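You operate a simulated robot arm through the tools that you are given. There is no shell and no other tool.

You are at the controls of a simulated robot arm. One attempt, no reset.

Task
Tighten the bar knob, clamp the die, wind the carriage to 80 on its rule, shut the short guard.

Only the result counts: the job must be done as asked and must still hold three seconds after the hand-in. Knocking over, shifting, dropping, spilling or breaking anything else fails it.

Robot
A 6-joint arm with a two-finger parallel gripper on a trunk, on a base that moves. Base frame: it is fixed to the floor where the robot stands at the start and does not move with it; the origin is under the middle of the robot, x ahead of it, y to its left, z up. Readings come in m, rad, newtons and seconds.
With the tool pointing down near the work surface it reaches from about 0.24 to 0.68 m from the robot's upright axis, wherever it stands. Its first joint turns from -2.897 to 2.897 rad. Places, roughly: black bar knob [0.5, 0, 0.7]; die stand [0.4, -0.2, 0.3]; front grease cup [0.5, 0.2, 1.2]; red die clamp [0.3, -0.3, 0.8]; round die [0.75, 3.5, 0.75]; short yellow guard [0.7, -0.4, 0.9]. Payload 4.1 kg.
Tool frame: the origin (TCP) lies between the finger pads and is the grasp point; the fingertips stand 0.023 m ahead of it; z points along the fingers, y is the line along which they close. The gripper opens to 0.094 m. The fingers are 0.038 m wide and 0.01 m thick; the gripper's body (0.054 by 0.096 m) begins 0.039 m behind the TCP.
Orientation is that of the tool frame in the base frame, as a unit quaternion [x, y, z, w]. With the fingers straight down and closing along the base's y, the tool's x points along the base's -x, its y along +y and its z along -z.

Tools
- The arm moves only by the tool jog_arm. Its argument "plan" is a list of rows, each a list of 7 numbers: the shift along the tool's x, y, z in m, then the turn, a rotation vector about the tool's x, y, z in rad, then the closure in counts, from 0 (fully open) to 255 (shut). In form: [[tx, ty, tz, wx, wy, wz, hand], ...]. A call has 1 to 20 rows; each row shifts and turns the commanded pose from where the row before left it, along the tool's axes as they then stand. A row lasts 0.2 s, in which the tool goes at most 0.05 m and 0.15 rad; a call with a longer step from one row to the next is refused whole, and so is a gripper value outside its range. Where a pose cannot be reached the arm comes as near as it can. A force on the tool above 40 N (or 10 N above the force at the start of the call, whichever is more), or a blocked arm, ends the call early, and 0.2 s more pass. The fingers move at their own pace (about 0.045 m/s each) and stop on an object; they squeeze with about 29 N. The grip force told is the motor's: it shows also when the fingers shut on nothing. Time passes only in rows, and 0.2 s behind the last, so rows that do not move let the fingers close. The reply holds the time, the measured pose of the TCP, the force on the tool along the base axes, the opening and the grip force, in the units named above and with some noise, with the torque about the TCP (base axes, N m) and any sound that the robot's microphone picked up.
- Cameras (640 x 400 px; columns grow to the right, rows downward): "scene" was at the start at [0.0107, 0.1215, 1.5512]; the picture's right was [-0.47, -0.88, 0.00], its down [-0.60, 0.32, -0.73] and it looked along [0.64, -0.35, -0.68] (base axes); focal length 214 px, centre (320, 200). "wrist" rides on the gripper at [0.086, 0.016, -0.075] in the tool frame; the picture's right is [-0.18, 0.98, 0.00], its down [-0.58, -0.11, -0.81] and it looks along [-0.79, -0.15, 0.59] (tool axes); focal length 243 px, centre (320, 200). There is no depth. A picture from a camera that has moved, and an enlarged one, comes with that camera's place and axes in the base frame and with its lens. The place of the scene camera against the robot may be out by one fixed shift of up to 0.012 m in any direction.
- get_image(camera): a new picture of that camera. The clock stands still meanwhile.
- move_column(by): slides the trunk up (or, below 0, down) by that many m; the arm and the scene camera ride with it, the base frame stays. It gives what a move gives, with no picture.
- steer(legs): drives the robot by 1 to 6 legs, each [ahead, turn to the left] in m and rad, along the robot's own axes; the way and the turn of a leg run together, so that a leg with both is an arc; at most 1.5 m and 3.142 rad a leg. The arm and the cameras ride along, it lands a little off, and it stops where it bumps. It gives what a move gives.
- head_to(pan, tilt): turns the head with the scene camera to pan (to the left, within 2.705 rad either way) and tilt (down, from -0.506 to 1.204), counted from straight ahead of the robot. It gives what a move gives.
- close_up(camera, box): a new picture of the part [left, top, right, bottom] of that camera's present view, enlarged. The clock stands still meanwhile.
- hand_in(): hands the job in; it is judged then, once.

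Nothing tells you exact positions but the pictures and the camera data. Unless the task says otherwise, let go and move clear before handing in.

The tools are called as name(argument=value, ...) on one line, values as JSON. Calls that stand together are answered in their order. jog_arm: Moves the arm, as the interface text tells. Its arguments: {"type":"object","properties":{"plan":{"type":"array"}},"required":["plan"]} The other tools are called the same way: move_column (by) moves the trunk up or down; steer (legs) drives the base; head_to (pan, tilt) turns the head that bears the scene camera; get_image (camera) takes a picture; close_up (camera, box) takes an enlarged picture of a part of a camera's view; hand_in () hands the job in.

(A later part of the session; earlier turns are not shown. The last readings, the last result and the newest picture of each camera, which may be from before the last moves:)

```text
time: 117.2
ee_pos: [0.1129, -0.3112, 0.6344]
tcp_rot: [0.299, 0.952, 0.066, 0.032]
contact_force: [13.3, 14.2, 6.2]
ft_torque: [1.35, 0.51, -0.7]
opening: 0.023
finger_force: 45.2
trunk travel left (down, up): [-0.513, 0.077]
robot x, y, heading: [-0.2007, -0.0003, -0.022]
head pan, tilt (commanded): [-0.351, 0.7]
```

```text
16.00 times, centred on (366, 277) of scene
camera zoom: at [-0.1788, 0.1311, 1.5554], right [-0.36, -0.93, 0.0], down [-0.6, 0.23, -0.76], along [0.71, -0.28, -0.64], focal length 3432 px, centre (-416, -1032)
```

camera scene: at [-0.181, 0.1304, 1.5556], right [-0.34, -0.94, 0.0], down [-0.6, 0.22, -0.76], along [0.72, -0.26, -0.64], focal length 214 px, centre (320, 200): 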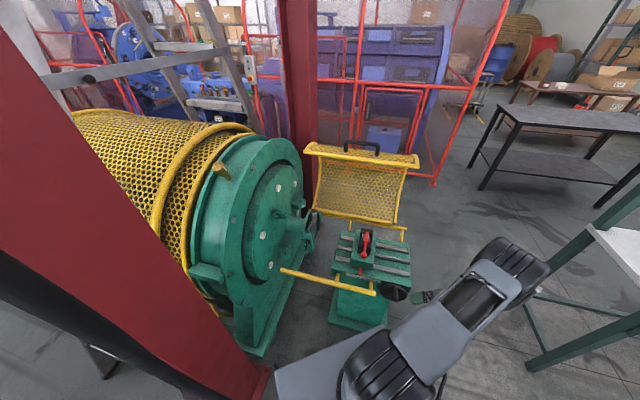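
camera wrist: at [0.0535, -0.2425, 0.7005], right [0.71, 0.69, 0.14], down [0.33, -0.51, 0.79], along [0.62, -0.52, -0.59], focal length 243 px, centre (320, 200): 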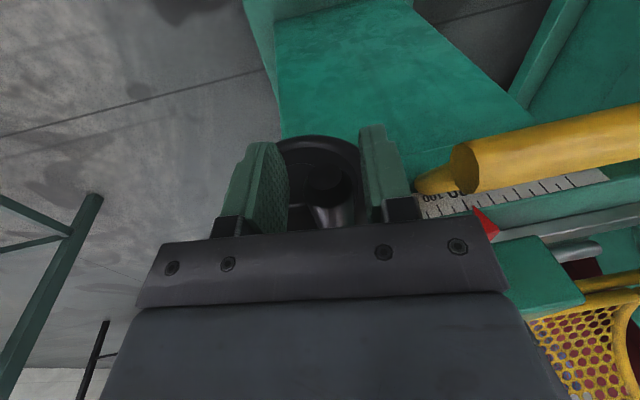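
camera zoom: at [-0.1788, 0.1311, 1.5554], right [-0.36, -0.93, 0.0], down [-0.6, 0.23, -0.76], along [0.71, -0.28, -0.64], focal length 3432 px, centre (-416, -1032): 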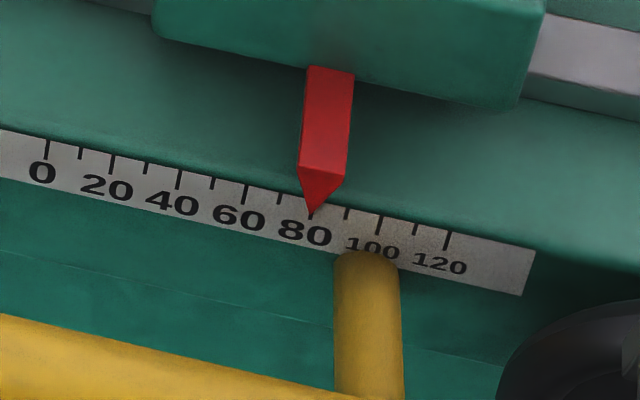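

The pointer sits on the 80 tick. Releasing the handle carefully and re-checking.

jog_arm(plan=[[0, 0, 0, 0, 0, 0, 180], [0, 0, 0, 0, 0, 0, 150], [0, 0, 0, 0, 0, 0, 120], [0, 0, 0, 0, 0, 0, 120]])

close_up(camera="scene", box=[358, 272, 374, 282])

get_image(camera="wrist")

```text
time: 118.2
ee_pos: [0.112, -0.3125, 0.634]
tcp_rot: [0.3, 0.951, 0.065, 0.031]
contact_force: [-0.2, -0.2, 0.4]
ft_torque: [0.04, 0.01, -0.03]
opening: 0.0498
finger_force: 0.0
trunk travel left (down, up): [-0.513, 0.077]
robot x, y, heading: [-0.2, 0.001, -0.022]
head pan, tilt (commanded): [-0.351, 0.7]
```

```text
16.00 times, centred on (366, 277) of scene
camera zoom: at [-0.1797, 0.1298, 1.5555], right [-0.36, -0.93, 0.0], down [-0.6, 0.23, -0.76], along [0.71, -0.28, -0.64], focal length 3432 px, centre (-416, -1032)
```

zoom: 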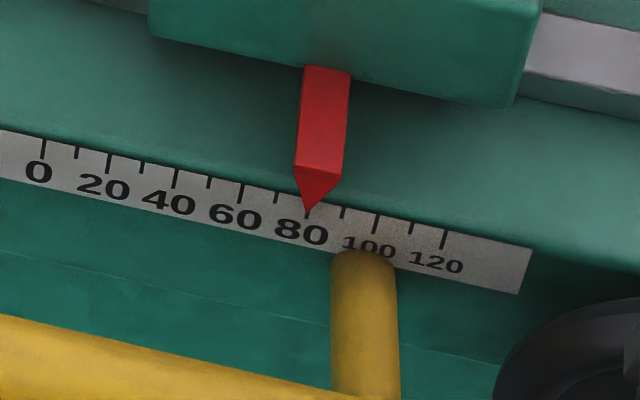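

```text
taken
camera wrist: at [0.0432, -0.2563, 0.7086], right [0.71, 0.69, 0.14], down [0.33, -0.51, 0.79], along [0.62, -0.51, -0.59], focal length 243 px, centre (320, 200)
```

wrist: 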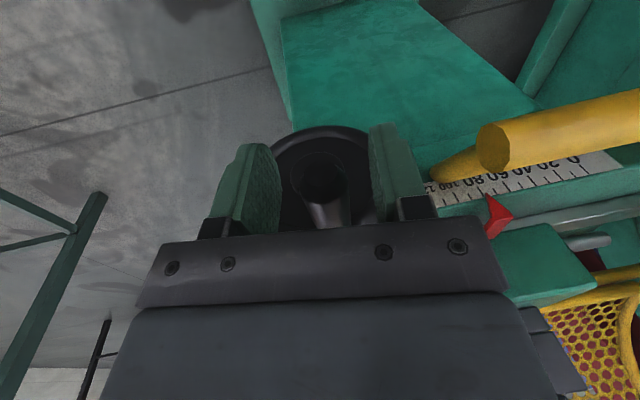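

The reading stays at 80 with the gripper off. Now I withdraw straight up and away from the wheel before dealing with the guard.

jog_arm(plan=[[0, 0, -0.03, 0, 0, 0, 120], [0, 0, -0.045, 0, 0, 0, 120], [0, 0, -0.045, 0, 0, 0, 60], [0, 0, -0.048, 0, 0, 0, 0], [0, 0, -0.048, 0, 0, 0, 0], [0, 0, -0.048, 0, 0, 0, 0], [0, 0, -0.048, 0, 0, 0, 0]])

close_up(camera="scene", box=[358, 272, 374, 282])

close_up(camera="scene", box=[290, 130, 430, 240])

get_image(camera="wrist")

```text
time: 119.8
ee_pos: [0.0827, -0.3423, 0.9408]
tcp_rot: [0.3, 0.951, 0.066, 0.031]
contact_force: [-0.5, -0.2, -0.4]
ft_torque: [0.01, 0.0, 0.0]
opening: 0.094
finger_force: 0.0
trunk travel left (down, up): [-0.513, 0.077]
robot x, y, heading: [-0.2023, -0.0037, -0.02]
head pan, tilt (commanded): [-0.351, 0.7]
```

```text
16.00 times, centred on (366, 277) of scene
camera zoom: at [-0.1799, 0.13, 1.5554], right [-0.36, -0.93, 0.0], down [-0.6, 0.23, -0.77], along [0.71, -0.28, -0.64], focal length 3432 px, centre (-416, -1032)
```

zoom: 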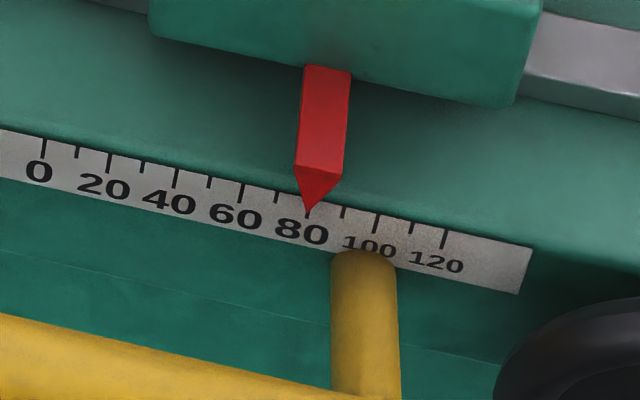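

```text
3.64 times, centred on (360, 185) of scene
camera zoom: at [-0.1799, 0.13, 1.5554], right [-0.36, -0.93, 0.0], down [-0.6, 0.23, -0.77], along [0.71, -0.28, -0.64], focal length 780 px, centre (174, 254)
```

zoom: 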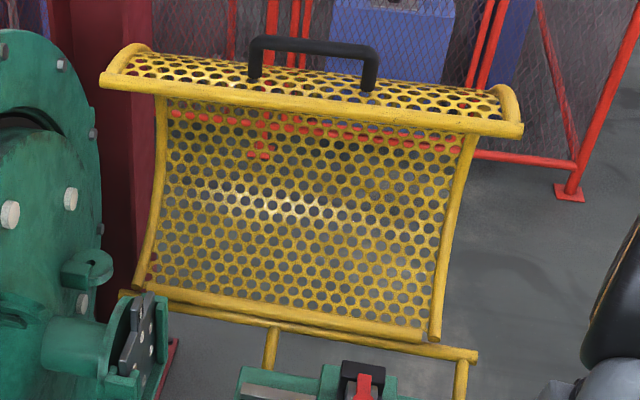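

```text
taken
camera wrist: at [0.0133, -0.2861, 1.0151], right [0.71, 0.69, 0.14], down [0.33, -0.51, 0.79], along [0.62, -0.51, -0.59], focal length 243 px, centre (320, 200)
```

wrist: 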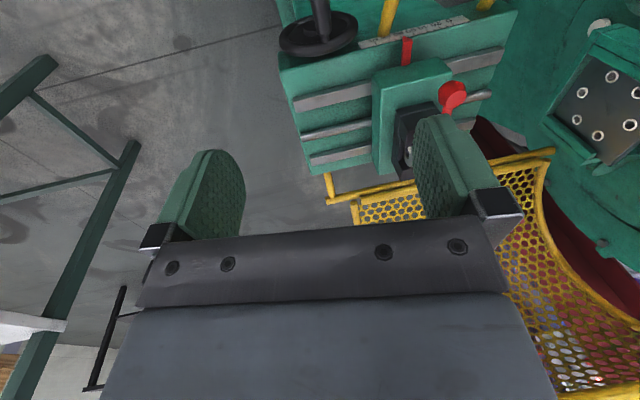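

Rule holds at 80. Guard: hinge at far tube, front edge near n=0.64, z=1.09, handle bar near (0.572, -0.344, 1.145). I'll go to clear space and re-orient the gripper horizontally to take the handle from the front.

jog_arm(plan=[[-0.0016, 0.0415, -0.0096, 0, 0, 0, 0], [-0.0016, 0.0415, -0.0096, 0, 0, 0, 0], [-0.0016, 0.0415, -0.0096, 0, 0, 0, 0], [-0.0016, 0.0415, -0.0096, 0, 0, 0, 0], [-0.0016, 0.0415, -0.0096, 0, 0, 0, 0], [-0.0016, 0.0415, -0.0096, 0, 0, 0, 0], [-0.0016, 0.0415, -0.0096, 0, 0, 0, 0], [0, 0, 0, 0.14, 0, 0, 0], [0, 0, 0, 0, 0, -0.143, 0], [0, 0, 0, 0, 0, -0.143, 0], [0, 0, 0, 0, 0, -0.143, 0], [0, 0, 0, 0, 0, -0.143, 0], [0, 0, 0, 0, 0, -0.143, 0], [0, 0, 0, 0, 0, -0.143, 0], [0, 0, 0, 0, 0, -0.143, 0], [0, 0, 0, 0, 0, -0.143, 0], [0, 0, 0, 0, 0, -0.143, 0], [0, 0, 0, 0, 0, -0.143, 0], [0, 0, 0, 0, 0, -0.141, 0]])

jog_arm(plan=[[0, 0, 0, 0.143, 0, 0, 0], [0, 0, 0, 0.143, 0, 0, 0], [0, 0, 0, 0.143, 0, 0, 0], [0, 0, 0, 0.143, 0, 0, 0], [0, 0, 0, 0.143, 0, 0, 0], [0, 0, 0, 0.143, 0, 0, 0], [0, 0, 0, 0.143, 0, 0, 0], [0, 0, 0, 0.143, 0, 0, 0], [0, 0, 0, 0.143, 0, 0, 0], [0, 0, 0, 0.143, 0, 0, 0], [0, 0, 0, 0.141, 0, 0, 0]])

get_image(camera="wrist")

get_image(camera="scene")

```text
time: 123.8
ee_pos: [0.2489, -0.1237, 1.0533]
tcp_rot: [-0.462, 0.887, -0.008, 0.007]
contact_force: [0.1, 0.2, 0.2]
ft_torque: [-0.02, 0.03, 0.01]
opening: 0.0942
finger_force: 0.1
trunk travel left (down, up): [-0.513, 0.077]
robot x, y, heading: [-0.2017, -0.0017, -0.022]
head pan, tilt (commanded): [-0.351, 0.7]
```

```text
time: 126.2
ee_pos: [0.259, -0.1235, 1.0529]
tcp_rot: [0.321, -0.622, 0.633, -0.332]
contact_force: [0.3, 0.8, 0.1]
ft_torque: [0.02, 0.02, 0.03]
opening: 0.094
finger_force: 0.0
out of reach, approached as far as the arm can: row 9, 10
trunk travel left (down, up): [-0.513, 0.077]
robot x, y, heading: [-0.2024, -0.0017, -0.017]
head pan, tilt (commanded): [-0.351, 0.7]
```

```text
taken
camera wrist: at [0.1489, -0.1496, 1.0349], right [0.13, 0.14, -0.98], down [-0.33, 0.94, 0.09], along [0.94, 0.31, 0.16], focal length 243 px, centre (320, 200)
```

wrist: 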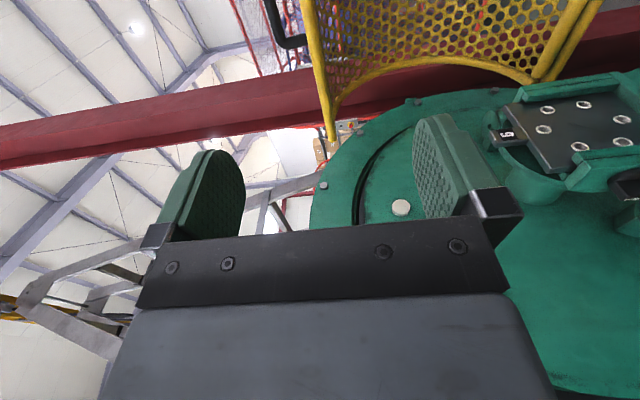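

```text
taken
camera scene: at [-0.1795, 0.1299, 1.5555], right [-0.36, -0.93, 0.0], down [-0.6, 0.23, -0.76], along [0.71, -0.28, -0.64], focal length 214 px, centre (320, 200)
```

scene: 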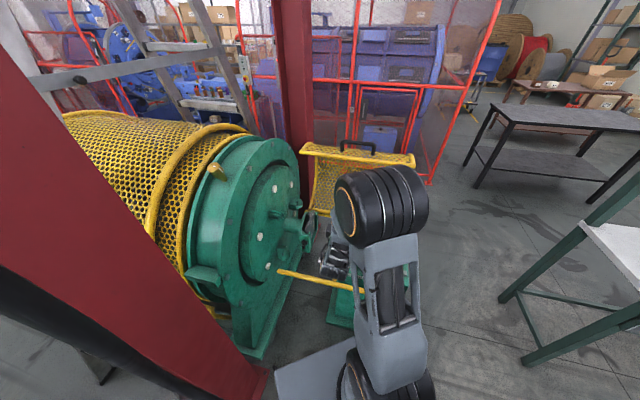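

The gripper is horizontal, in line with the handle (same u). I'll move up and forward to a point about 10 cm short of the handle with the fingers partly closed, then look.

jog_arm(plan=[[0, -0.025, 0.03, 0, 0, 0, 100], [0, -0.025, 0.04, 0, 0, 0, 150], [0, -0.025, 0.04, 0, 0, 0, 150], [0, -0.015, 0.045, 0, 0, 0, 150], [0, 0, 0.045, 0, 0, 0, 150]])

get_image(camera="wrist")

get_image(camera="scene")

close_up(camera="scene", box=[290, 120, 450, 240])

```text
time: 127.5
ee_pos: [0.4178, -0.2401, 1.1479]
tcp_rot: [0.322, -0.622, 0.633, -0.33]
contact_force: [0.3, -0.2, -0.5]
ft_torque: [0.01, 0.0, 0.0]
opening: 0.0388
finger_force: 0.0
trunk travel left (down, up): [-0.513, 0.077]
robot x, y, heading: [-0.1998, -0.0028, -0.017]
head pan, tilt (commanded): [-0.351, 0.7]
```

```text
taken
camera wrist: at [0.3075, -0.2672, 1.1296], right [0.12, 0.14, -0.98], down [-0.33, 0.94, 0.09], along [0.94, 0.31, 0.16], focal length 243 px, centre (320, 200)
```

wrist: 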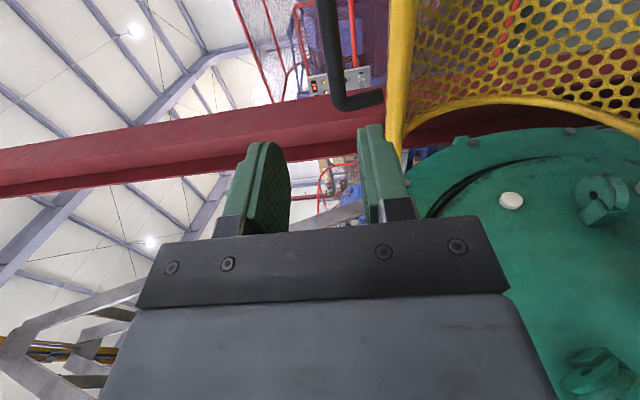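

```text
taken
camera scene: at [-0.1792, 0.1296, 1.5555], right [-0.36, -0.93, 0.0], down [-0.6, 0.23, -0.76], along [0.71, -0.28, -0.64], focal length 214 px, centre (320, 200)
```

scene: 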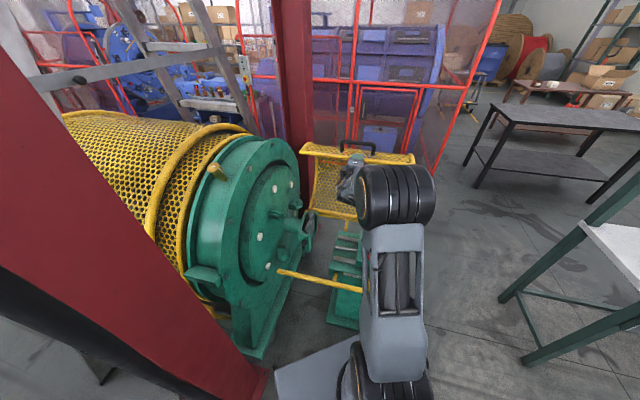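

```text
3.33 times, centred on (370, 180) of scene
camera zoom: at [-0.1792, 0.1296, 1.5555], right [-0.36, -0.93, 0.0], down [-0.6, 0.23, -0.76], along [0.71, -0.28, -0.64], focal length 715 px, centre (153, 267)
```

zoom: 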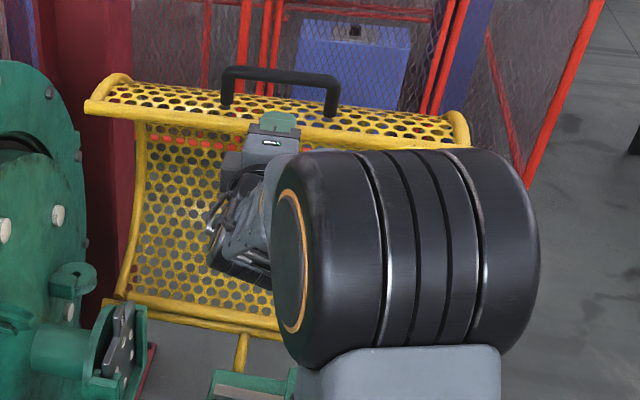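

The handle bar lies ahead about 18 cm, 6 mm below the tool axis; the lip's front tube is 7 cm below the axis, so the fingers fit. Advancing 11 cm and checking again.

jog_arm(plan=[[0, 0.003, 0.037, 0, 0, 0, 150], [0, 0.003, 0.037, 0, 0, 0, 150], [0, 0, 0.037, 0, 0, 0, 150]])

get_image(camera="wrist")

close_up(camera="scene", box=[290, 120, 450, 240])

```text
time: 128.2
ee_pos: [0.5118, -0.3018, 1.1448]
tcp_rot: [0.322, -0.622, 0.633, -0.33]
contact_force: [-0.2, -0.1, 0.2]
ft_torque: [0.0, 0.02, 0.0]
opening: 0.0389
finger_force: 0.1
trunk travel left (down, up): [-0.513, 0.077]
robot x, y, heading: [-0.1973, -0.0041, -0.022]
head pan, tilt (commanded): [-0.351, 0.7]
```

```text
taken
camera wrist: at [0.4017, -0.3283, 1.1263], right [0.12, 0.14, -0.98], down [-0.33, 0.94, 0.1], along [0.94, 0.31, 0.16], focal length 243 px, centre (320, 200)
```

wrist: 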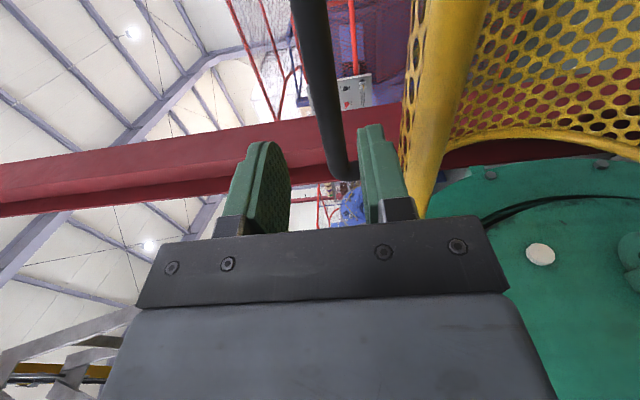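

```text
3.33 times, centred on (370, 180) of scene
camera zoom: at [-0.1795, 0.1297, 1.5555], right [-0.36, -0.93, 0.0], down [-0.6, 0.23, -0.76], along [0.71, -0.28, -0.64], focal length 715 px, centre (153, 267)
```

zoom: 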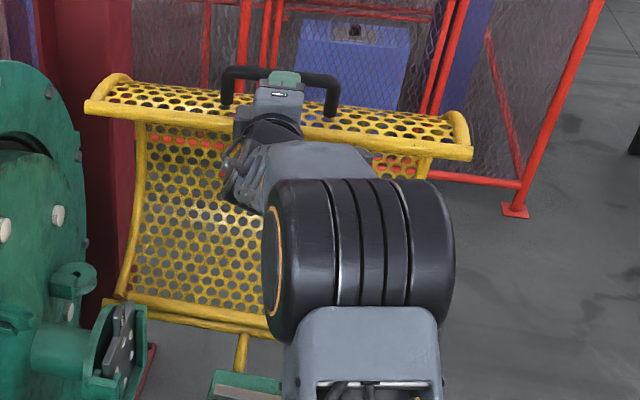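

The bar is 5 cm ahead and 9 mm below the axis. Narrowing the opening to 30 mm and sliding the fingers around it.

jog_arm(plan=[[0, 0.009, 0, 0, 0, 0, 172], [0, 0, 0.016, 0, 0, 0, 172], [0, 0, 0.016, 0, 0, 0, 172], [0, 0, 0.014, 0, 0, 0, 172]])

get_image(camera="wrist")

close_up(camera="scene", box=[320, 120, 400, 180])

```text
time: 129.2
ee_pos: [0.5524, -0.3284, 1.1346]
tcp_rot: [0.322, -0.622, 0.633, -0.33]
contact_force: [0.1, -1.2, -0.3]
ft_torque: [0.03, -0.02, -0.02]
opening: 0.0305
finger_force: 0.1
trunk travel left (down, up): [-0.513, 0.077]
robot x, y, heading: [-0.202, 0.0003, -0.023]
head pan, tilt (commanded): [-0.351, 0.7]
```

```text
taken
camera wrist: at [0.4402, -0.3546, 1.1167], right [0.12, 0.14, -0.98], down [-0.33, 0.94, 0.09], along [0.94, 0.31, 0.16], focal length 243 px, centre (320, 200)
```

wrist: 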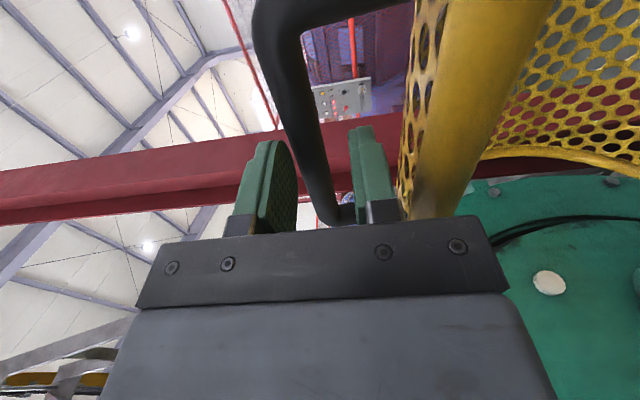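

```text
6.67 times, centred on (360, 150) of scene
camera zoom: at [-0.1794, 0.1298, 1.5555], right [-0.36, -0.93, 0.0], down [-0.6, 0.23, -0.76], along [0.71, -0.28, -0.64], focal length 1430 px, centre (53, 533)
```

zoom: 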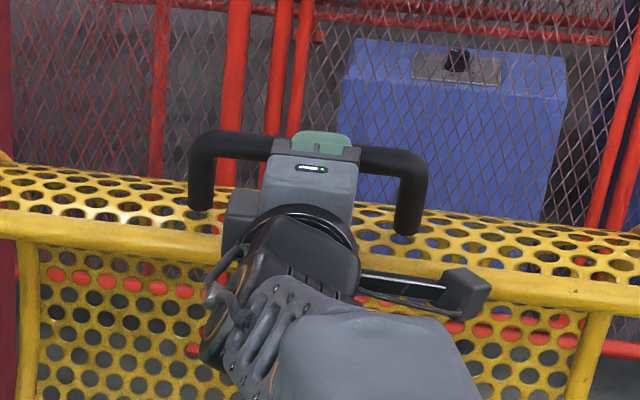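

The bar is still ~18 mm ahead of the grasp centre; moving in a bit more, then closing.

jog_arm(plan=[[0, 0, 0.009, 0, 0, 0, 172], [0, 0, 0.008, 0, 0, 0, 172], [0, 0, 0, 0, 0, 0, 200], [0, 0, 0, 0, 0, 0, 220], [0, 0, 0, 0, 0, 0, 220]])

get_image(camera="wrist")

```text
time: 129.7
ee_pos: [0.552, -0.3291, 1.1356]
tcp_rot: [0.321, -0.623, 0.632, -0.33]
contact_force: [-34.9, 17.0, 2.2]
ft_torque: [0.49, 1.02, -0.81]
opening: 0.0299
finger_force: 0.3
trunk travel left (down, up): [-0.513, 0.077]
robot x, y, heading: [-0.2009, -0.0032, -0.016]
head pan, tilt (commanded): [-0.351, 0.7]
stopped in row 2: the force on the tool passed its limit at 51 N (the readings are from after the stop); the commanded pose is now the measured one
```

```text
taken
camera wrist: at [0.4415, -0.3553, 1.1173], right [0.12, 0.14, -0.98], down [-0.33, 0.94, 0.1], along [0.94, 0.31, 0.16], focal length 243 px, centre (320, 200)
```

wrist: 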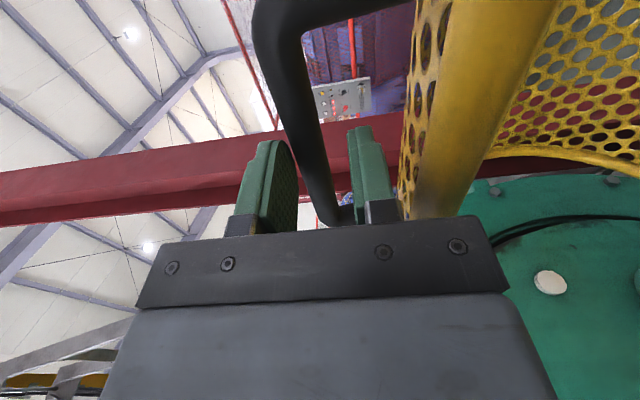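

The gripper body touched the lip's front tube, so this is as deep as I can go level; the fingertips already reach past the bar's centre. Backing off 2 mm and closing on the bar.

jog_arm(plan=[[0, 0, -0.004, 0, 0, 0, 172], [0, 0, 0, 0, 0, 0, 255], [0, 0, 0, 0, 0, 0, 255], [0, 0, 0, 0, 0, 0, 255]])

get_image(camera="wrist")

close_up(camera="scene", box=[320, 120, 400, 180])

```text
time: 130.8
ee_pos: [0.5489, -0.3253, 1.1311]
tcp_rot: [0.321, -0.624, 0.631, -0.331]
contact_force: [-32.7, 17.3, 3.0]
ft_torque: [-0.18, -0.33, -0.58]
opening: 0.0001
finger_force: 42.4
trunk travel left (down, up): [-0.513, 0.077]
robot x, y, heading: [-0.203, 0.0005, -0.024]
head pan, tilt (commanded): [-0.351, 0.7]
stopped in row 4: the force on the tool passed its limit at 70 N (the readings are from after the stop); the commanded pose is now the measured one
```

```text
taken
camera wrist: at [0.438, -0.3519, 1.1145], right [0.12, 0.15, -0.98], down [-0.33, 0.94, 0.1], along [0.94, 0.31, 0.16], focal length 243 px, centre (320, 200)
```

wrist: 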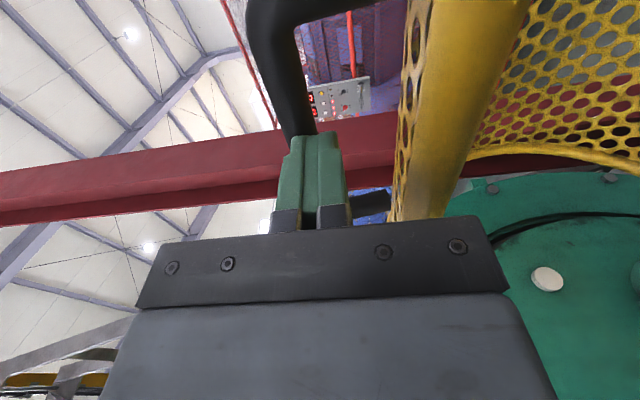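

```text
6.67 times, centred on (360, 150) of scene
camera zoom: at [-0.1871, 0.133, 1.5548], right [-0.36, -0.93, 0.0], down [-0.6, 0.23, -0.77], along [0.72, -0.28, -0.64], focal length 1430 px, centre (53, 533)
```

zoom: 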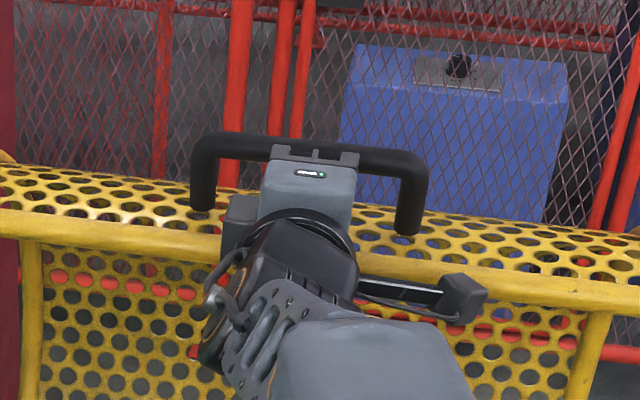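

The bar slipped out of the tips. I'll back off, pitch the gripper 30° downward so its body clears the lip tube, and re-approach deeper.

jog_arm(plan=[[0, 0, -0.03, 0, 0, 0, 200], [0, -0.01, -0.04, 0, 0, 0, 165], [0, -0.01, 0, -0.13, 0, 0, 165], [0, 0, 0, -0.13, 0, 0, 165], [0, 0, 0, -0.13, 0, 0, 165], [0, 0, 0, -0.13, 0, 0, 165]])

get_image(camera="wrist")

close_up(camera="scene", box=[300, 110, 420, 200])

```text
time: 132.2
ee_pos: [0.4956, -0.29, 1.1495]
tcp_rot: [-0.387, 0.756, -0.47, 0.24]
contact_force: [0.1, 0.4, -0.4]
ft_torque: [0.03, -0.01, 0.0]
opening: 0.0331
finger_force: 0.0
out of reach, approached as far as the arm can: row 6
trunk travel left (down, up): [-0.513, 0.077]
robot x, y, heading: [-0.1975, 0.0008, -0.016]
head pan, tilt (commanded): [-0.351, 0.7]
```

```text
taken
camera wrist: at [0.3843, -0.316, 1.1675], right [-0.25, 0.4, -0.88], down [-0.21, 0.87, 0.45], along [0.95, 0.29, -0.13], focal length 243 px, centre (320, 200)
```

wrist: 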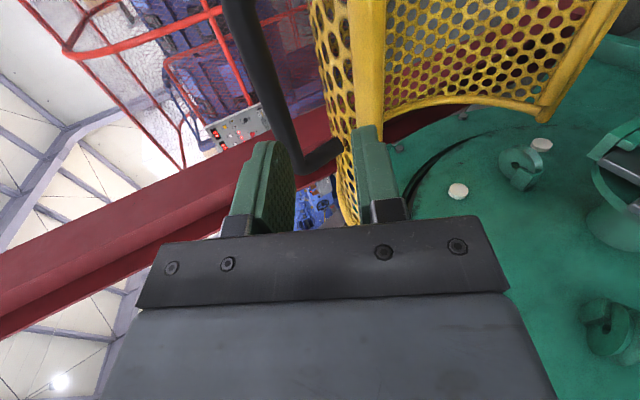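

```text
4.44 times, centred on (360, 155) of scene
camera zoom: at [-0.1807, 0.13, 1.5555], right [-0.36, -0.93, 0.0], down [-0.6, 0.23, -0.76], along [0.71, -0.28, -0.64], focal length 953 px, centre (142, 400)
```

zoom: 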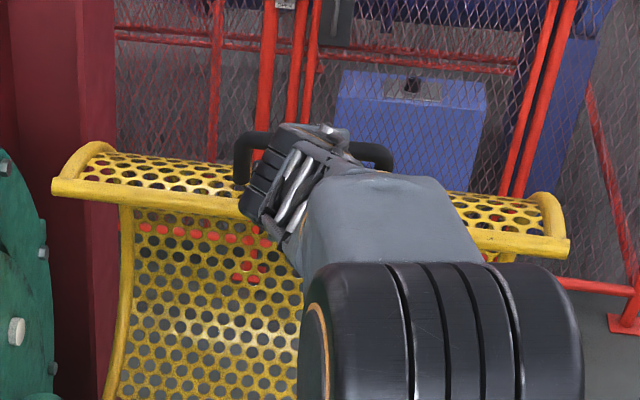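

That pose is at the arm's reach limit, so I'll pull the arm back 16 cm and drive the robot forward 0.12 m (still behind its starting spot).

jog_arm(plan=[[0.023, 0.014, -0.029, 0, 0, 0, 165], [0.023, 0.014, -0.029, 0, 0, 0, 165], [0.023, 0.014, -0.029, 0, 0, 0, 165], [0.023, 0.014, -0.029, 0, 0, 0, 165]])

steer(legs=[[0.12, 0.0]])

get_image(camera="wrist")

get_image(camera="scene")

```text
time: 133.2
ee_pos: [0.3361, -0.2875, 1.149]
tcp_rot: [-0.387, 0.756, -0.47, 0.241]
contact_force: [-0.6, -0.5, 0.6]
ft_torque: [-0.02, 0.0, 0.01]
opening: 0.0333
finger_force: 0.0
trunk travel left (down, up): [-0.513, 0.077]
robot x, y, heading: [-0.1958, -0.0015, -0.022]
head pan, tilt (commanded): [-0.351, 0.7]
```

```text
time: 134.5
ee_pos: [0.4562, -0.2911, 1.1487]
tcp_rot: [-0.386, 0.757, -0.47, 0.24]
contact_force: [0.2, 0.3, 0.1]
ft_torque: [-0.01, 0.01, 0.01]
opening: 0.0334
finger_force: 0.1
trunk travel left (down, up): [-0.513, 0.077]
robot x, y, heading: [-0.0756, -0.0061, -0.02]
head pan, tilt (commanded): [-0.351, 0.7]
```

```text
taken
camera wrist: at [0.3455, -0.3165, 1.1668], right [-0.25, 0.4, -0.88], down [-0.21, 0.87, 0.45], along [0.95, 0.29, -0.13], focal length 243 px, centre (320, 200)
```

wrist: 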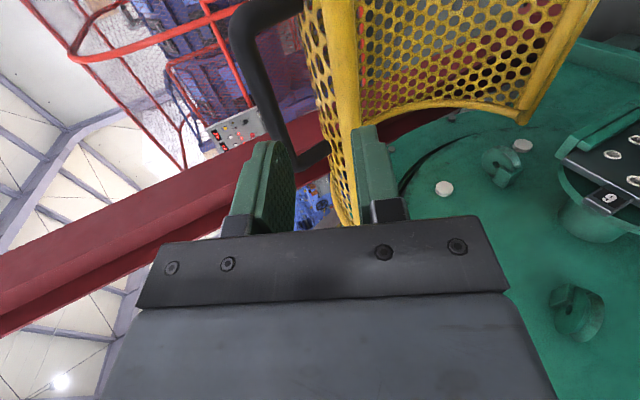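

```text
taken
camera scene: at [-0.0603, 0.1277, 1.5555], right [-0.36, -0.93, 0.0], down [-0.6, 0.23, -0.76], along [0.71, -0.28, -0.64], focal length 214 px, centre (320, 200)
```

scene: 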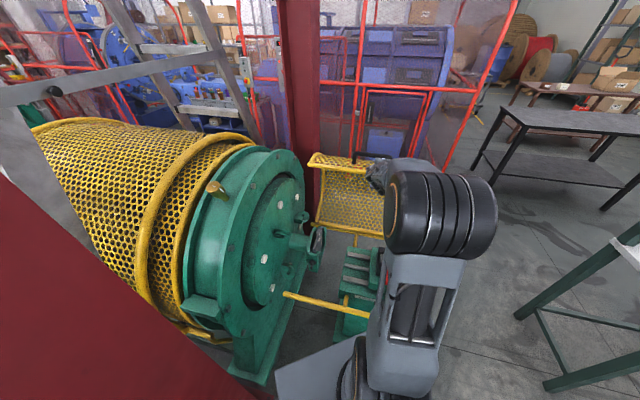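

Now there's plenty of reach. Bar is about 10 cm ahead, 3.8 cm above the tool axis. Aligning and approaching part-way.

jog_arm(plan=[[-0.009, -0.0185, 0.01, 0, 0, 0, 165], [-0.009, -0.0185, 0.01, 0, 0, 0, 165], [0, 0, 0.02, 0, 0, 0, 165], [0, 0, 0.015, 0, 0, 0, 165]])

get_image(camera="wrist")

close_up(camera="scene", box=[330, 120, 430, 200])

```text
time: 135.5
ee_pos: [0.5217, -0.3144, 1.1589]
tcp_rot: [-0.386, 0.756, -0.471, 0.24]
contact_force: [-0.3, -0.5, 0.2]
ft_torque: [0.01, -0.02, 0.04]
opening: 0.033
finger_force: 0.0
trunk travel left (down, up): [-0.513, 0.077]
robot x, y, heading: [-0.0797, -0.0048, -0.02]
head pan, tilt (commanded): [-0.351, 0.7]
```

```text
taken
camera wrist: at [0.4096, -0.3402, 1.1765], right [-0.25, 0.4, -0.88], down [-0.21, 0.87, 0.46], along [0.95, 0.29, -0.13], focal length 243 px, centre (320, 200)
```

wrist: 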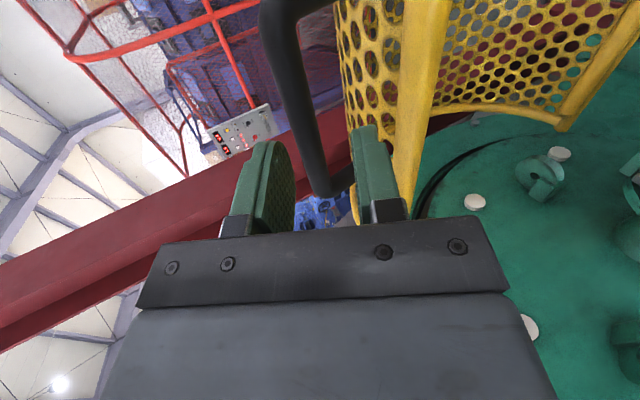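

```text
5.00 times, centred on (380, 160) of scene
camera zoom: at [-0.0607, 0.1275, 1.5555], right [-0.36, -0.93, 0.0], down [-0.6, 0.23, -0.76], along [0.71, -0.28, -0.64], focal length 1072 px, centre (20, 400)
```

zoom: 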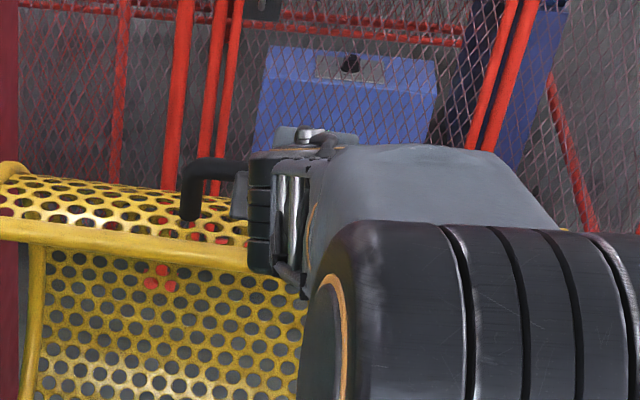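

Bar now 4 cm ahead, centred. Final advance and close.

jog_arm(plan=[[0, -0.0075, 0.01, 0, 0, 0, 165], [0, 0, 0.014, 0, 0, 0, 165], [0, 0, 0.014, 0, 0, 0, 165]])

get_image(camera="wrist")

```text
time: 136.3
ee_pos: [0.5512, -0.3371, 1.1464]
tcp_rot: [-0.387, 0.756, -0.47, 0.24]
contact_force: [-0.2, -0.3, 0.2]
ft_torque: [-0.01, 0.01, 0.0]
opening: 0.0332
finger_force: 0.0
trunk travel left (down, up): [-0.513, 0.077]
robot x, y, heading: [-0.0801, -0.0018, -0.019]
head pan, tilt (commanded): [-0.351, 0.7]
```

```text
taken
camera wrist: at [0.4399, -0.3621, 1.1655], right [-0.25, 0.4, -0.88], down [-0.21, 0.87, 0.46], along [0.95, 0.29, -0.13], focal length 243 px, centre (320, 200)
```

wrist: 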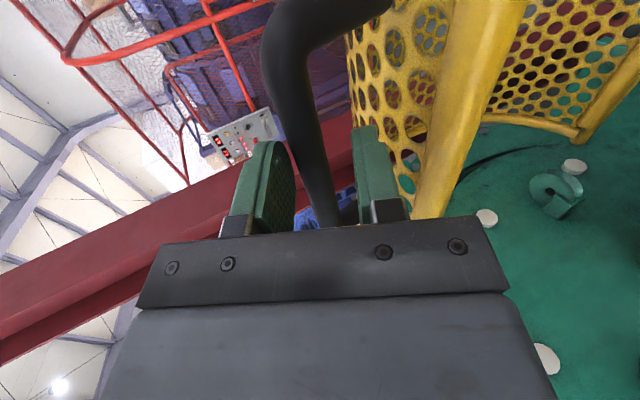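

jog_arm(plan=[[0, 0, 0, 0, 0, 0, 200], [0, 0, 0, 0, 0, 0, 255], [0, 0, 0, 0, 0, 0, 255]])

get_image(camera="wrist")

```text
time: 137.1
ee_pos: [0.5511, -0.3363, 1.1531]
tcp_rot: [-0.386, 0.755, -0.472, 0.241]
contact_force: [3.9, -2.4, 24.8]
ft_torque: [-0.91, -0.39, -0.05]
opening: 0.0176
finger_force: 45.3
trunk travel left (down, up): [-0.513, 0.077]
robot x, y, heading: [-0.083, -0.0023, -0.017]
head pan, tilt (commanded): [-0.351, 0.7]
```

```text
taken
camera wrist: at [0.4387, -0.3613, 1.17], right [-0.24, 0.4, -0.88], down [-0.21, 0.87, 0.45], along [0.95, 0.29, -0.12], focal length 243 px, centre (320, 200)
```

wrist: 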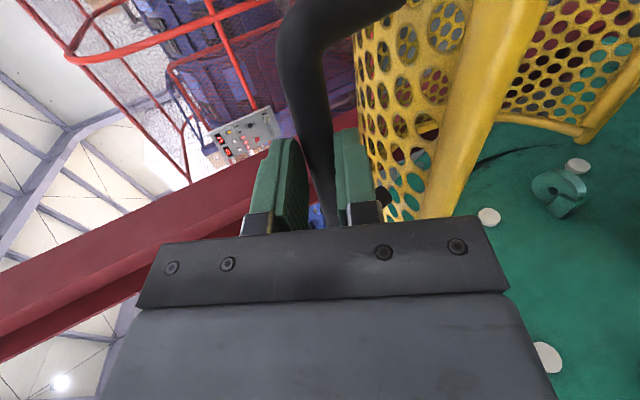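

Gripped the handle bar (17.6 mm). Now I pull gently along the arc about the hinge, watching the force.

jog_arm(plan=[[0, -0.002, 0, 0, 0, 0, 255], [0, 0.0082, -0.0112, 0, 0, 0, 255], [0, 0.0082, -0.0112, 0, 0, 0, 255]])

close_up(camera="scene", box=[290, 120, 450, 250])

```text
time: 137.9
ee_pos: [0.5289, -0.3208, 1.1492]
tcp_rot: [-0.386, 0.754, -0.474, 0.241]
contact_force: [0.6, 1.6, 28.1]
ft_torque: [-0.63, -0.27, 0.47]
opening: 0.0174
finger_force: 45.0
trunk travel left (down, up): [-0.513, 0.077]
robot x, y, heading: [-0.0808, -0.002, -0.018]
head pan, tilt (commanded): [-0.351, 0.7]
```

```text
3.08 times, centred on (370, 185) of scene
camera zoom: at [-0.0638, 0.1295, 1.5555], right [-0.36, -0.93, 0.0], down [-0.6, 0.23, -0.77], along [0.71, -0.28, -0.64], focal length 660 px, centre (166, 246)
```

zoom: 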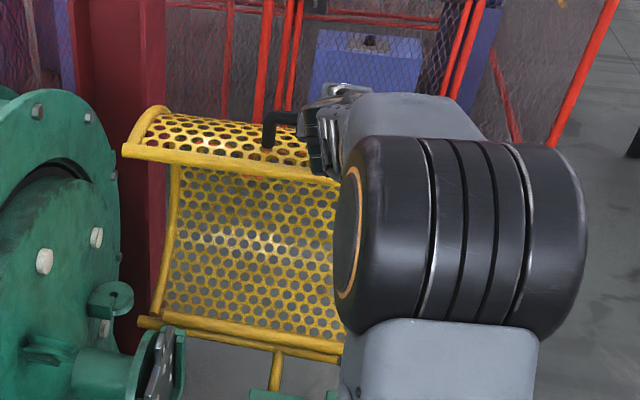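

The guard follows easily; the bar rides a little higher than my arc, so I'll correct and continue.

jog_arm(plan=[[0, -0.0035, -0.002, 0, 0, 0, 255], [0, 0.006, -0.0125, 0, 0, 0, 255], [0, 0.006, -0.0125, 0, 0, 0, 255], [0, 0.006, -0.0125, 0, 0, 0, 255]])

```text
time: 138.9
ee_pos: [0.4961, -0.2981, 1.1439]
tcp_rot: [-0.388, 0.76, -0.465, 0.237]
contact_force: [1.6, -11.2, -23.1]
ft_torque: [-0.49, 0.88, 0.08]
opening: 0.0175
finger_force: 44.9
trunk travel left (down, up): [-0.513, 0.077]
robot x, y, heading: [-0.082, -0.0037, -0.022]
head pan, tilt (commanded): [-0.351, 0.7]
```

The guard follows on a circle of radius 0.556 m about the hinge. Before going further I want to know if it holds position by itself: I'll loosen the fingers slightly (still caging the bar) and look.

jog_arm(plan=[[0, 0.005, 0, 0, 0, 0, 255], [0, 0, 0, 0, 0, 0, 180], [0, 0, 0, 0, 0, 0, 165], [0, 0, 0, 0, 0, 0, 165], [0, 0, 0, 0, 0, 0, 165]])

get_image(camera="wrist")

get_image(camera="scene")

```text
time: 140.1
ee_pos: [0.4956, -0.2954, 1.1464]
tcp_rot: [-0.386, 0.757, -0.47, 0.239]
contact_force: [0.9, -0.2, 0.3]
ft_torque: [0.04, 0.0, -0.04]
opening: 0.0332
finger_force: 0.1
trunk travel left (down, up): [-0.513, 0.077]
robot x, y, heading: [-0.0812, -0.0015, -0.015]
head pan, tilt (commanded): [-0.351, 0.7]
```

```text
taken
camera wrist: at [0.3843, -0.3205, 1.1644], right [-0.25, 0.4, -0.88], down [-0.21, 0.87, 0.45], along [0.95, 0.29, -0.13], focal length 243 px, centre (320, 200)
```

wrist: 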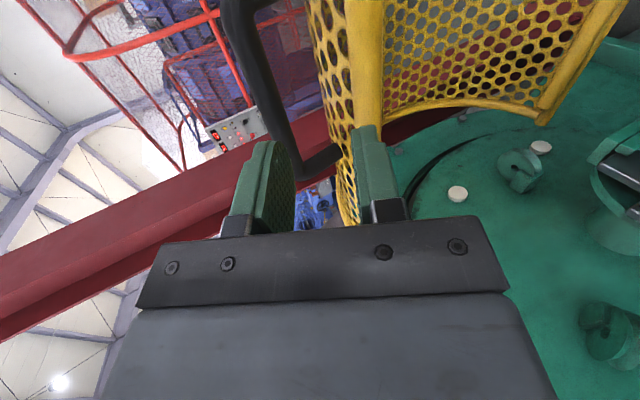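

```text
taken
camera scene: at [-0.0609, 0.1276, 1.5555], right [-0.36, -0.93, 0.0], down [-0.6, 0.23, -0.76], along [0.71, -0.28, -0.64], focal length 214 px, centre (320, 200)
```

scene: 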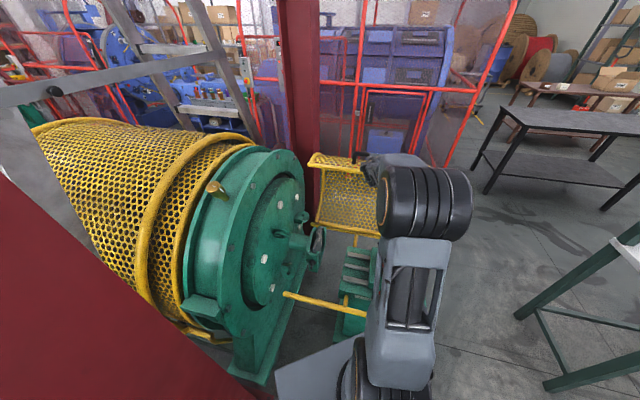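

The guard swung back open by itself when loosened, so it must be carried past its balance point. I'll regrip and bring it all the way down along the arc, gradually pitching the gripper downward.

jog_arm(plan=[[-0.003, -0.017, 0.005, 0, 0, 0, 165], [-0.003, -0.017, 0.01, 0, 0, 0, 165], [0, 0, 0.018, 0, 0, 0, 165], [0, 0, 0.018, 0, 0, 0, 165], [0, 0, 0.012, 0, 0, 0, 165]])

get_image(camera="wrist")

```text
time: 141.3
ee_pos: [0.5545, -0.3328, 1.1475]
tcp_rot: [-0.386, 0.756, -0.47, 0.24]
contact_force: [0.5, -0.6, 0.6]
ft_torque: [-0.02, -0.01, -0.01]
opening: 0.0333
finger_force: 0.1
trunk travel left (down, up): [-0.513, 0.077]
robot x, y, heading: [-0.0795, -0.0034, -0.019]
head pan, tilt (commanded): [-0.351, 0.7]
```

```text
taken
camera wrist: at [0.443, -0.3582, 1.1655], right [-0.25, 0.4, -0.88], down [-0.21, 0.87, 0.46], along [0.95, 0.29, -0.13], focal length 243 px, centre (320, 200)
```

wrist: 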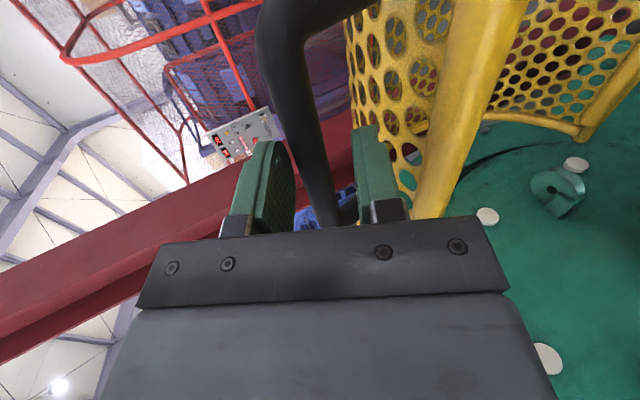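

jog_arm(plan=[[0, -0.004, 0.002, 0, 0, 0, 190], [0, 0, 0, 0, 0, 0, 255], [0, 0, 0, 0, 0, 0, 255], [0, 0, 0, 0, 0, 0, 255]])

get_image(camera="wrist")

```text
time: 142.3
ee_pos: [0.5572, -0.3343, 1.1518]
tcp_rot: [-0.386, 0.756, -0.471, 0.241]
contact_force: [5.2, -3.3, 6.3]
ft_torque: [-0.52, -0.02, 0.13]
opening: 0.0176
finger_force: 45.0
trunk travel left (down, up): [-0.513, 0.077]
robot x, y, heading: [-0.0851, -0.0025, -0.017]
head pan, tilt (commanded): [-0.351, 0.7]
```

```text
taken
camera wrist: at [0.4462, -0.3603, 1.17], right [-0.24, 0.4, -0.88], down [-0.21, 0.87, 0.45], along [0.95, 0.29, -0.13], focal length 243 px, centre (320, 200)
```

wrist: 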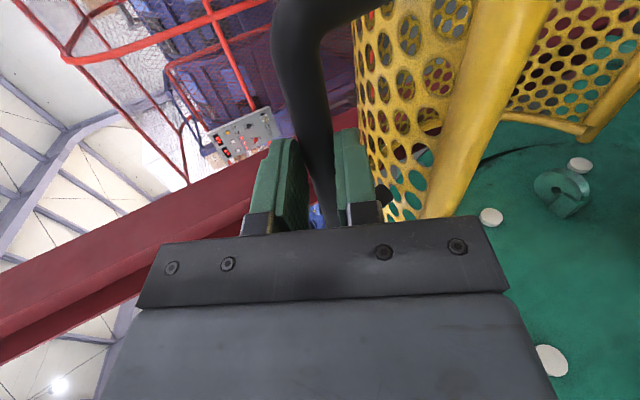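

Good centred grip with low load. Pulling along the arc with gradual pitching.

jog_arm(plan=[[0, 0.0168, -0.022, -0.04, 0, 0, 255], [0, 0.0187, -0.0204, -0.04, 0, 0, 255], [0, 0.0205, -0.0187, -0.04, 0, 0, 255]])

```text
time: 143.3
ee_pos: [0.4923, -0.2886, 1.1401]
tcp_rot: [-0.398, 0.779, -0.432, 0.221]
contact_force: [0.5, -2.0, 16.0]
ft_torque: [-0.85, -0.25, -0.03]
opening: 0.0177
finger_force: 45.2
trunk travel left (down, up): [-0.513, 0.077]
robot x, y, heading: [-0.0793, -0.0075, -0.015]
head pan, tilt (commanded): [-0.351, 0.7]
stopped in row 3: the force on the tool passed its limit at 43 N (the readings are from after the stop); the commanded pose is now the measured one
```

The bar's true path runs slightly higher than my arc. A steeper gripper (fingers pointing down on either side of the bar) will tolerate that, since the bar can slide between the fingers; I'll pitch down while holding.

jog_arm(plan=[[0, -0.001, 0, -0.1, 0, 0, 255], [0, 0, 0, -0.1, 0, 0, 255], [0, 0, 0, -0.1, 0, 0, 255], [0, 0, 0, -0.1, 0, 0, 255]])

get_image(camera="wrist")

get_image(camera="scene")

```text
time: 144.3
ee_pos: [0.4921, -0.2878, 1.1416]
tcp_rot: [-0.435, 0.849, -0.268, 0.138]
contact_force: [-4.0, 0.7, 30.6]
ft_torque: [-1.1, 0.23, 0.54]
opening: 0.0175
finger_force: 45.2
trunk travel left (down, up): [-0.513, 0.077]
robot x, y, heading: [-0.0794, -0.0044, -0.021]
head pan, tilt (commanded): [-0.351, 0.7]
```

```text
taken
camera wrist: at [0.3949, -0.3235, 1.1929], right [-0.54, 0.62, -0.56], down [0.04, 0.69, 0.72], along [0.84, 0.37, -0.4], focal length 243 px, centre (320, 200)
```

wrist: 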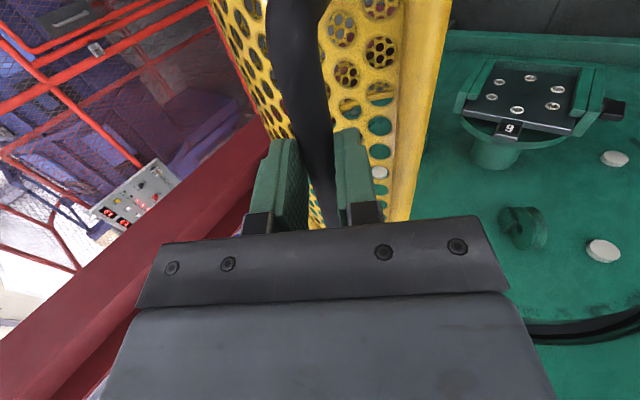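

```text
taken
camera scene: at [-0.0648, 0.1296, 1.5556], right [-0.36, -0.93, 0.0], down [-0.6, 0.23, -0.77], along [0.71, -0.28, -0.64], focal length 214 px, centre (320, 200)
```

scene: 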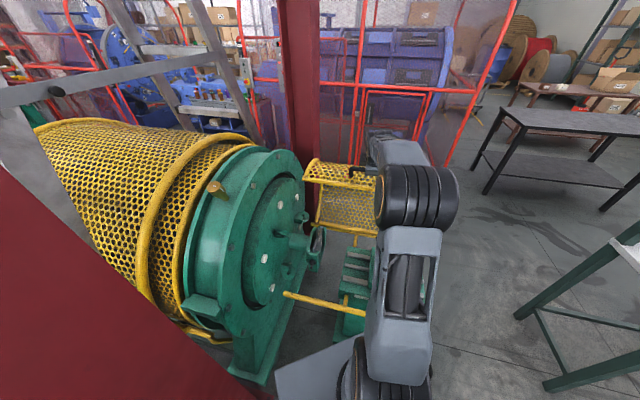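

jog_arm(plan=[[0, -0.0025, -0.0035, 0, 0, 0, 255], [0, 0, 0, -0.1, 0, 0, 255], [0, 0, 0, -0.1, 0, 0, 255], [0, 0, 0, -0.1, 0, 0, 255]])

get_image(camera="wrist")

```text
time: 145.3
ee_pos: [0.4923, -0.2878, 1.1386]
tcp_rot: [-0.45, 0.88, -0.134, 0.068]
contact_force: [1.1, -0.5, 11.2]
ft_torque: [-1.02, 0.23, 0.7]
opening: 0.0177
finger_force: 45.8
trunk travel left (down, up): [-0.513, 0.077]
robot x, y, heading: [-0.0789, -0.0046, -0.02]
head pan, tilt (commanded): [-0.351, 0.7]
```

```text
taken
camera wrist: at [0.4114, -0.3352, 1.2064], right [-0.65, 0.7, -0.29], down [0.23, 0.55, 0.8], along [0.72, 0.46, -0.52], focal length 243 px, centre (320, 200)
```

wrist: 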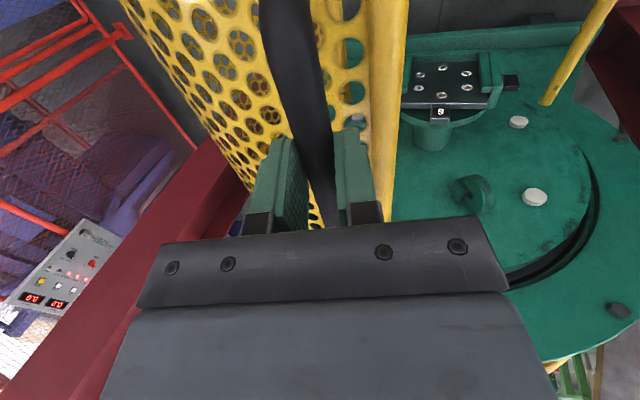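

Pitch is now 72°. Loosening to a slight cage so the bar can slide along the fingers, and pulling toward the robot.

jog_arm(plan=[[0, 0, 0, 0, 0, 0, 198], [0, 0.014, -0.0013, 0, 0, 0, 198], [0, 0.014, -0.0013, 0, 0, 0, 198], [0, 0.014, -0.0013, 0, 0, 0, 198]])

get_image(camera="wrist")

```text
time: 146.3
ee_pos: [0.4592, -0.2637, 1.1328]
tcp_rot: [-0.45, 0.88, -0.135, 0.069]
contact_force: [0.6, -0.7, 0.9]
ft_torque: [-0.03, 0.0, 0.04]
opening: 0.0215
finger_force: 1.0
trunk travel left (down, up): [-0.513, 0.077]
robot x, y, heading: [-0.0838, -0.004, -0.019]
head pan, tilt (commanded): [-0.351, 0.7]
```

```text
taken
camera wrist: at [0.3774, -0.3116, 1.1987], right [-0.65, 0.7, -0.29], down [0.23, 0.55, 0.8], along [0.72, 0.46, -0.52], focal length 243 px, centre (320, 200)
```

wrist: 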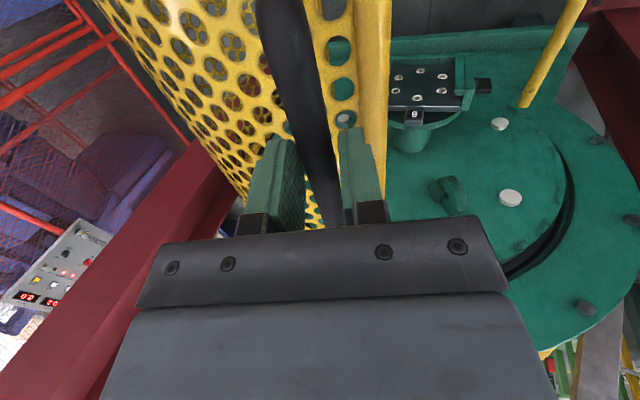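

Smooth, with practically no force. Continuing the pull.

jog_arm(plan=[[0, 0.0138, 0.0004, 0, 0, 0, 198], [0, 0.0138, 0.0006, 0, 0, 0, 198], [0, 0.0138, 0.0008, 0, 0, 0, 198], [0, 0.0138, 0.001, 0, 0, 0, 198]])

get_image(camera="wrist")

get_image(camera="scene")

```text
time: 147.3
ee_pos: [0.4195, -0.2335, 1.1122]
tcp_rot: [-0.451, 0.88, -0.135, 0.069]
contact_force: [0.3, 0.5, -0.3]
ft_torque: [-0.01, 0.01, 0.0]
opening: 0.0211
finger_force: 0.0
trunk travel left (down, up): [-0.513, 0.077]
robot x, y, heading: [-0.0808, -0.0014, -0.018]
head pan, tilt (commanded): [-0.351, 0.7]
```

```text
taken
camera wrist: at [0.3362, -0.2797, 1.1777], right [-0.65, 0.7, -0.29], down [0.23, 0.55, 0.8], along [0.72, 0.46, -0.52], focal length 243 px, centre (320, 200)
```

wrist: 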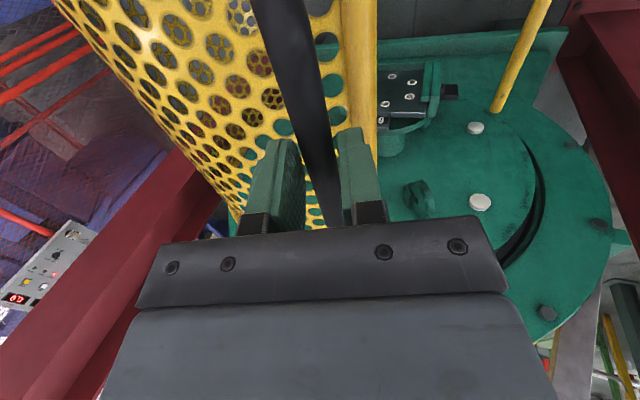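

```text
taken
camera scene: at [-0.0614, 0.1279, 1.5555], right [-0.36, -0.93, 0.0], down [-0.6, 0.23, -0.77], along [0.71, -0.28, -0.64], focal length 214 px, centre (320, 200)
```

scene: 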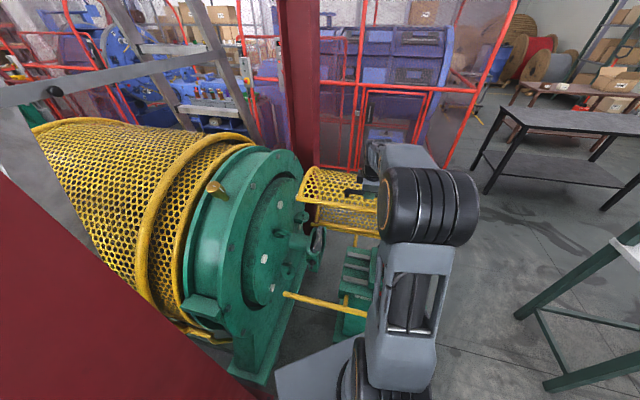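

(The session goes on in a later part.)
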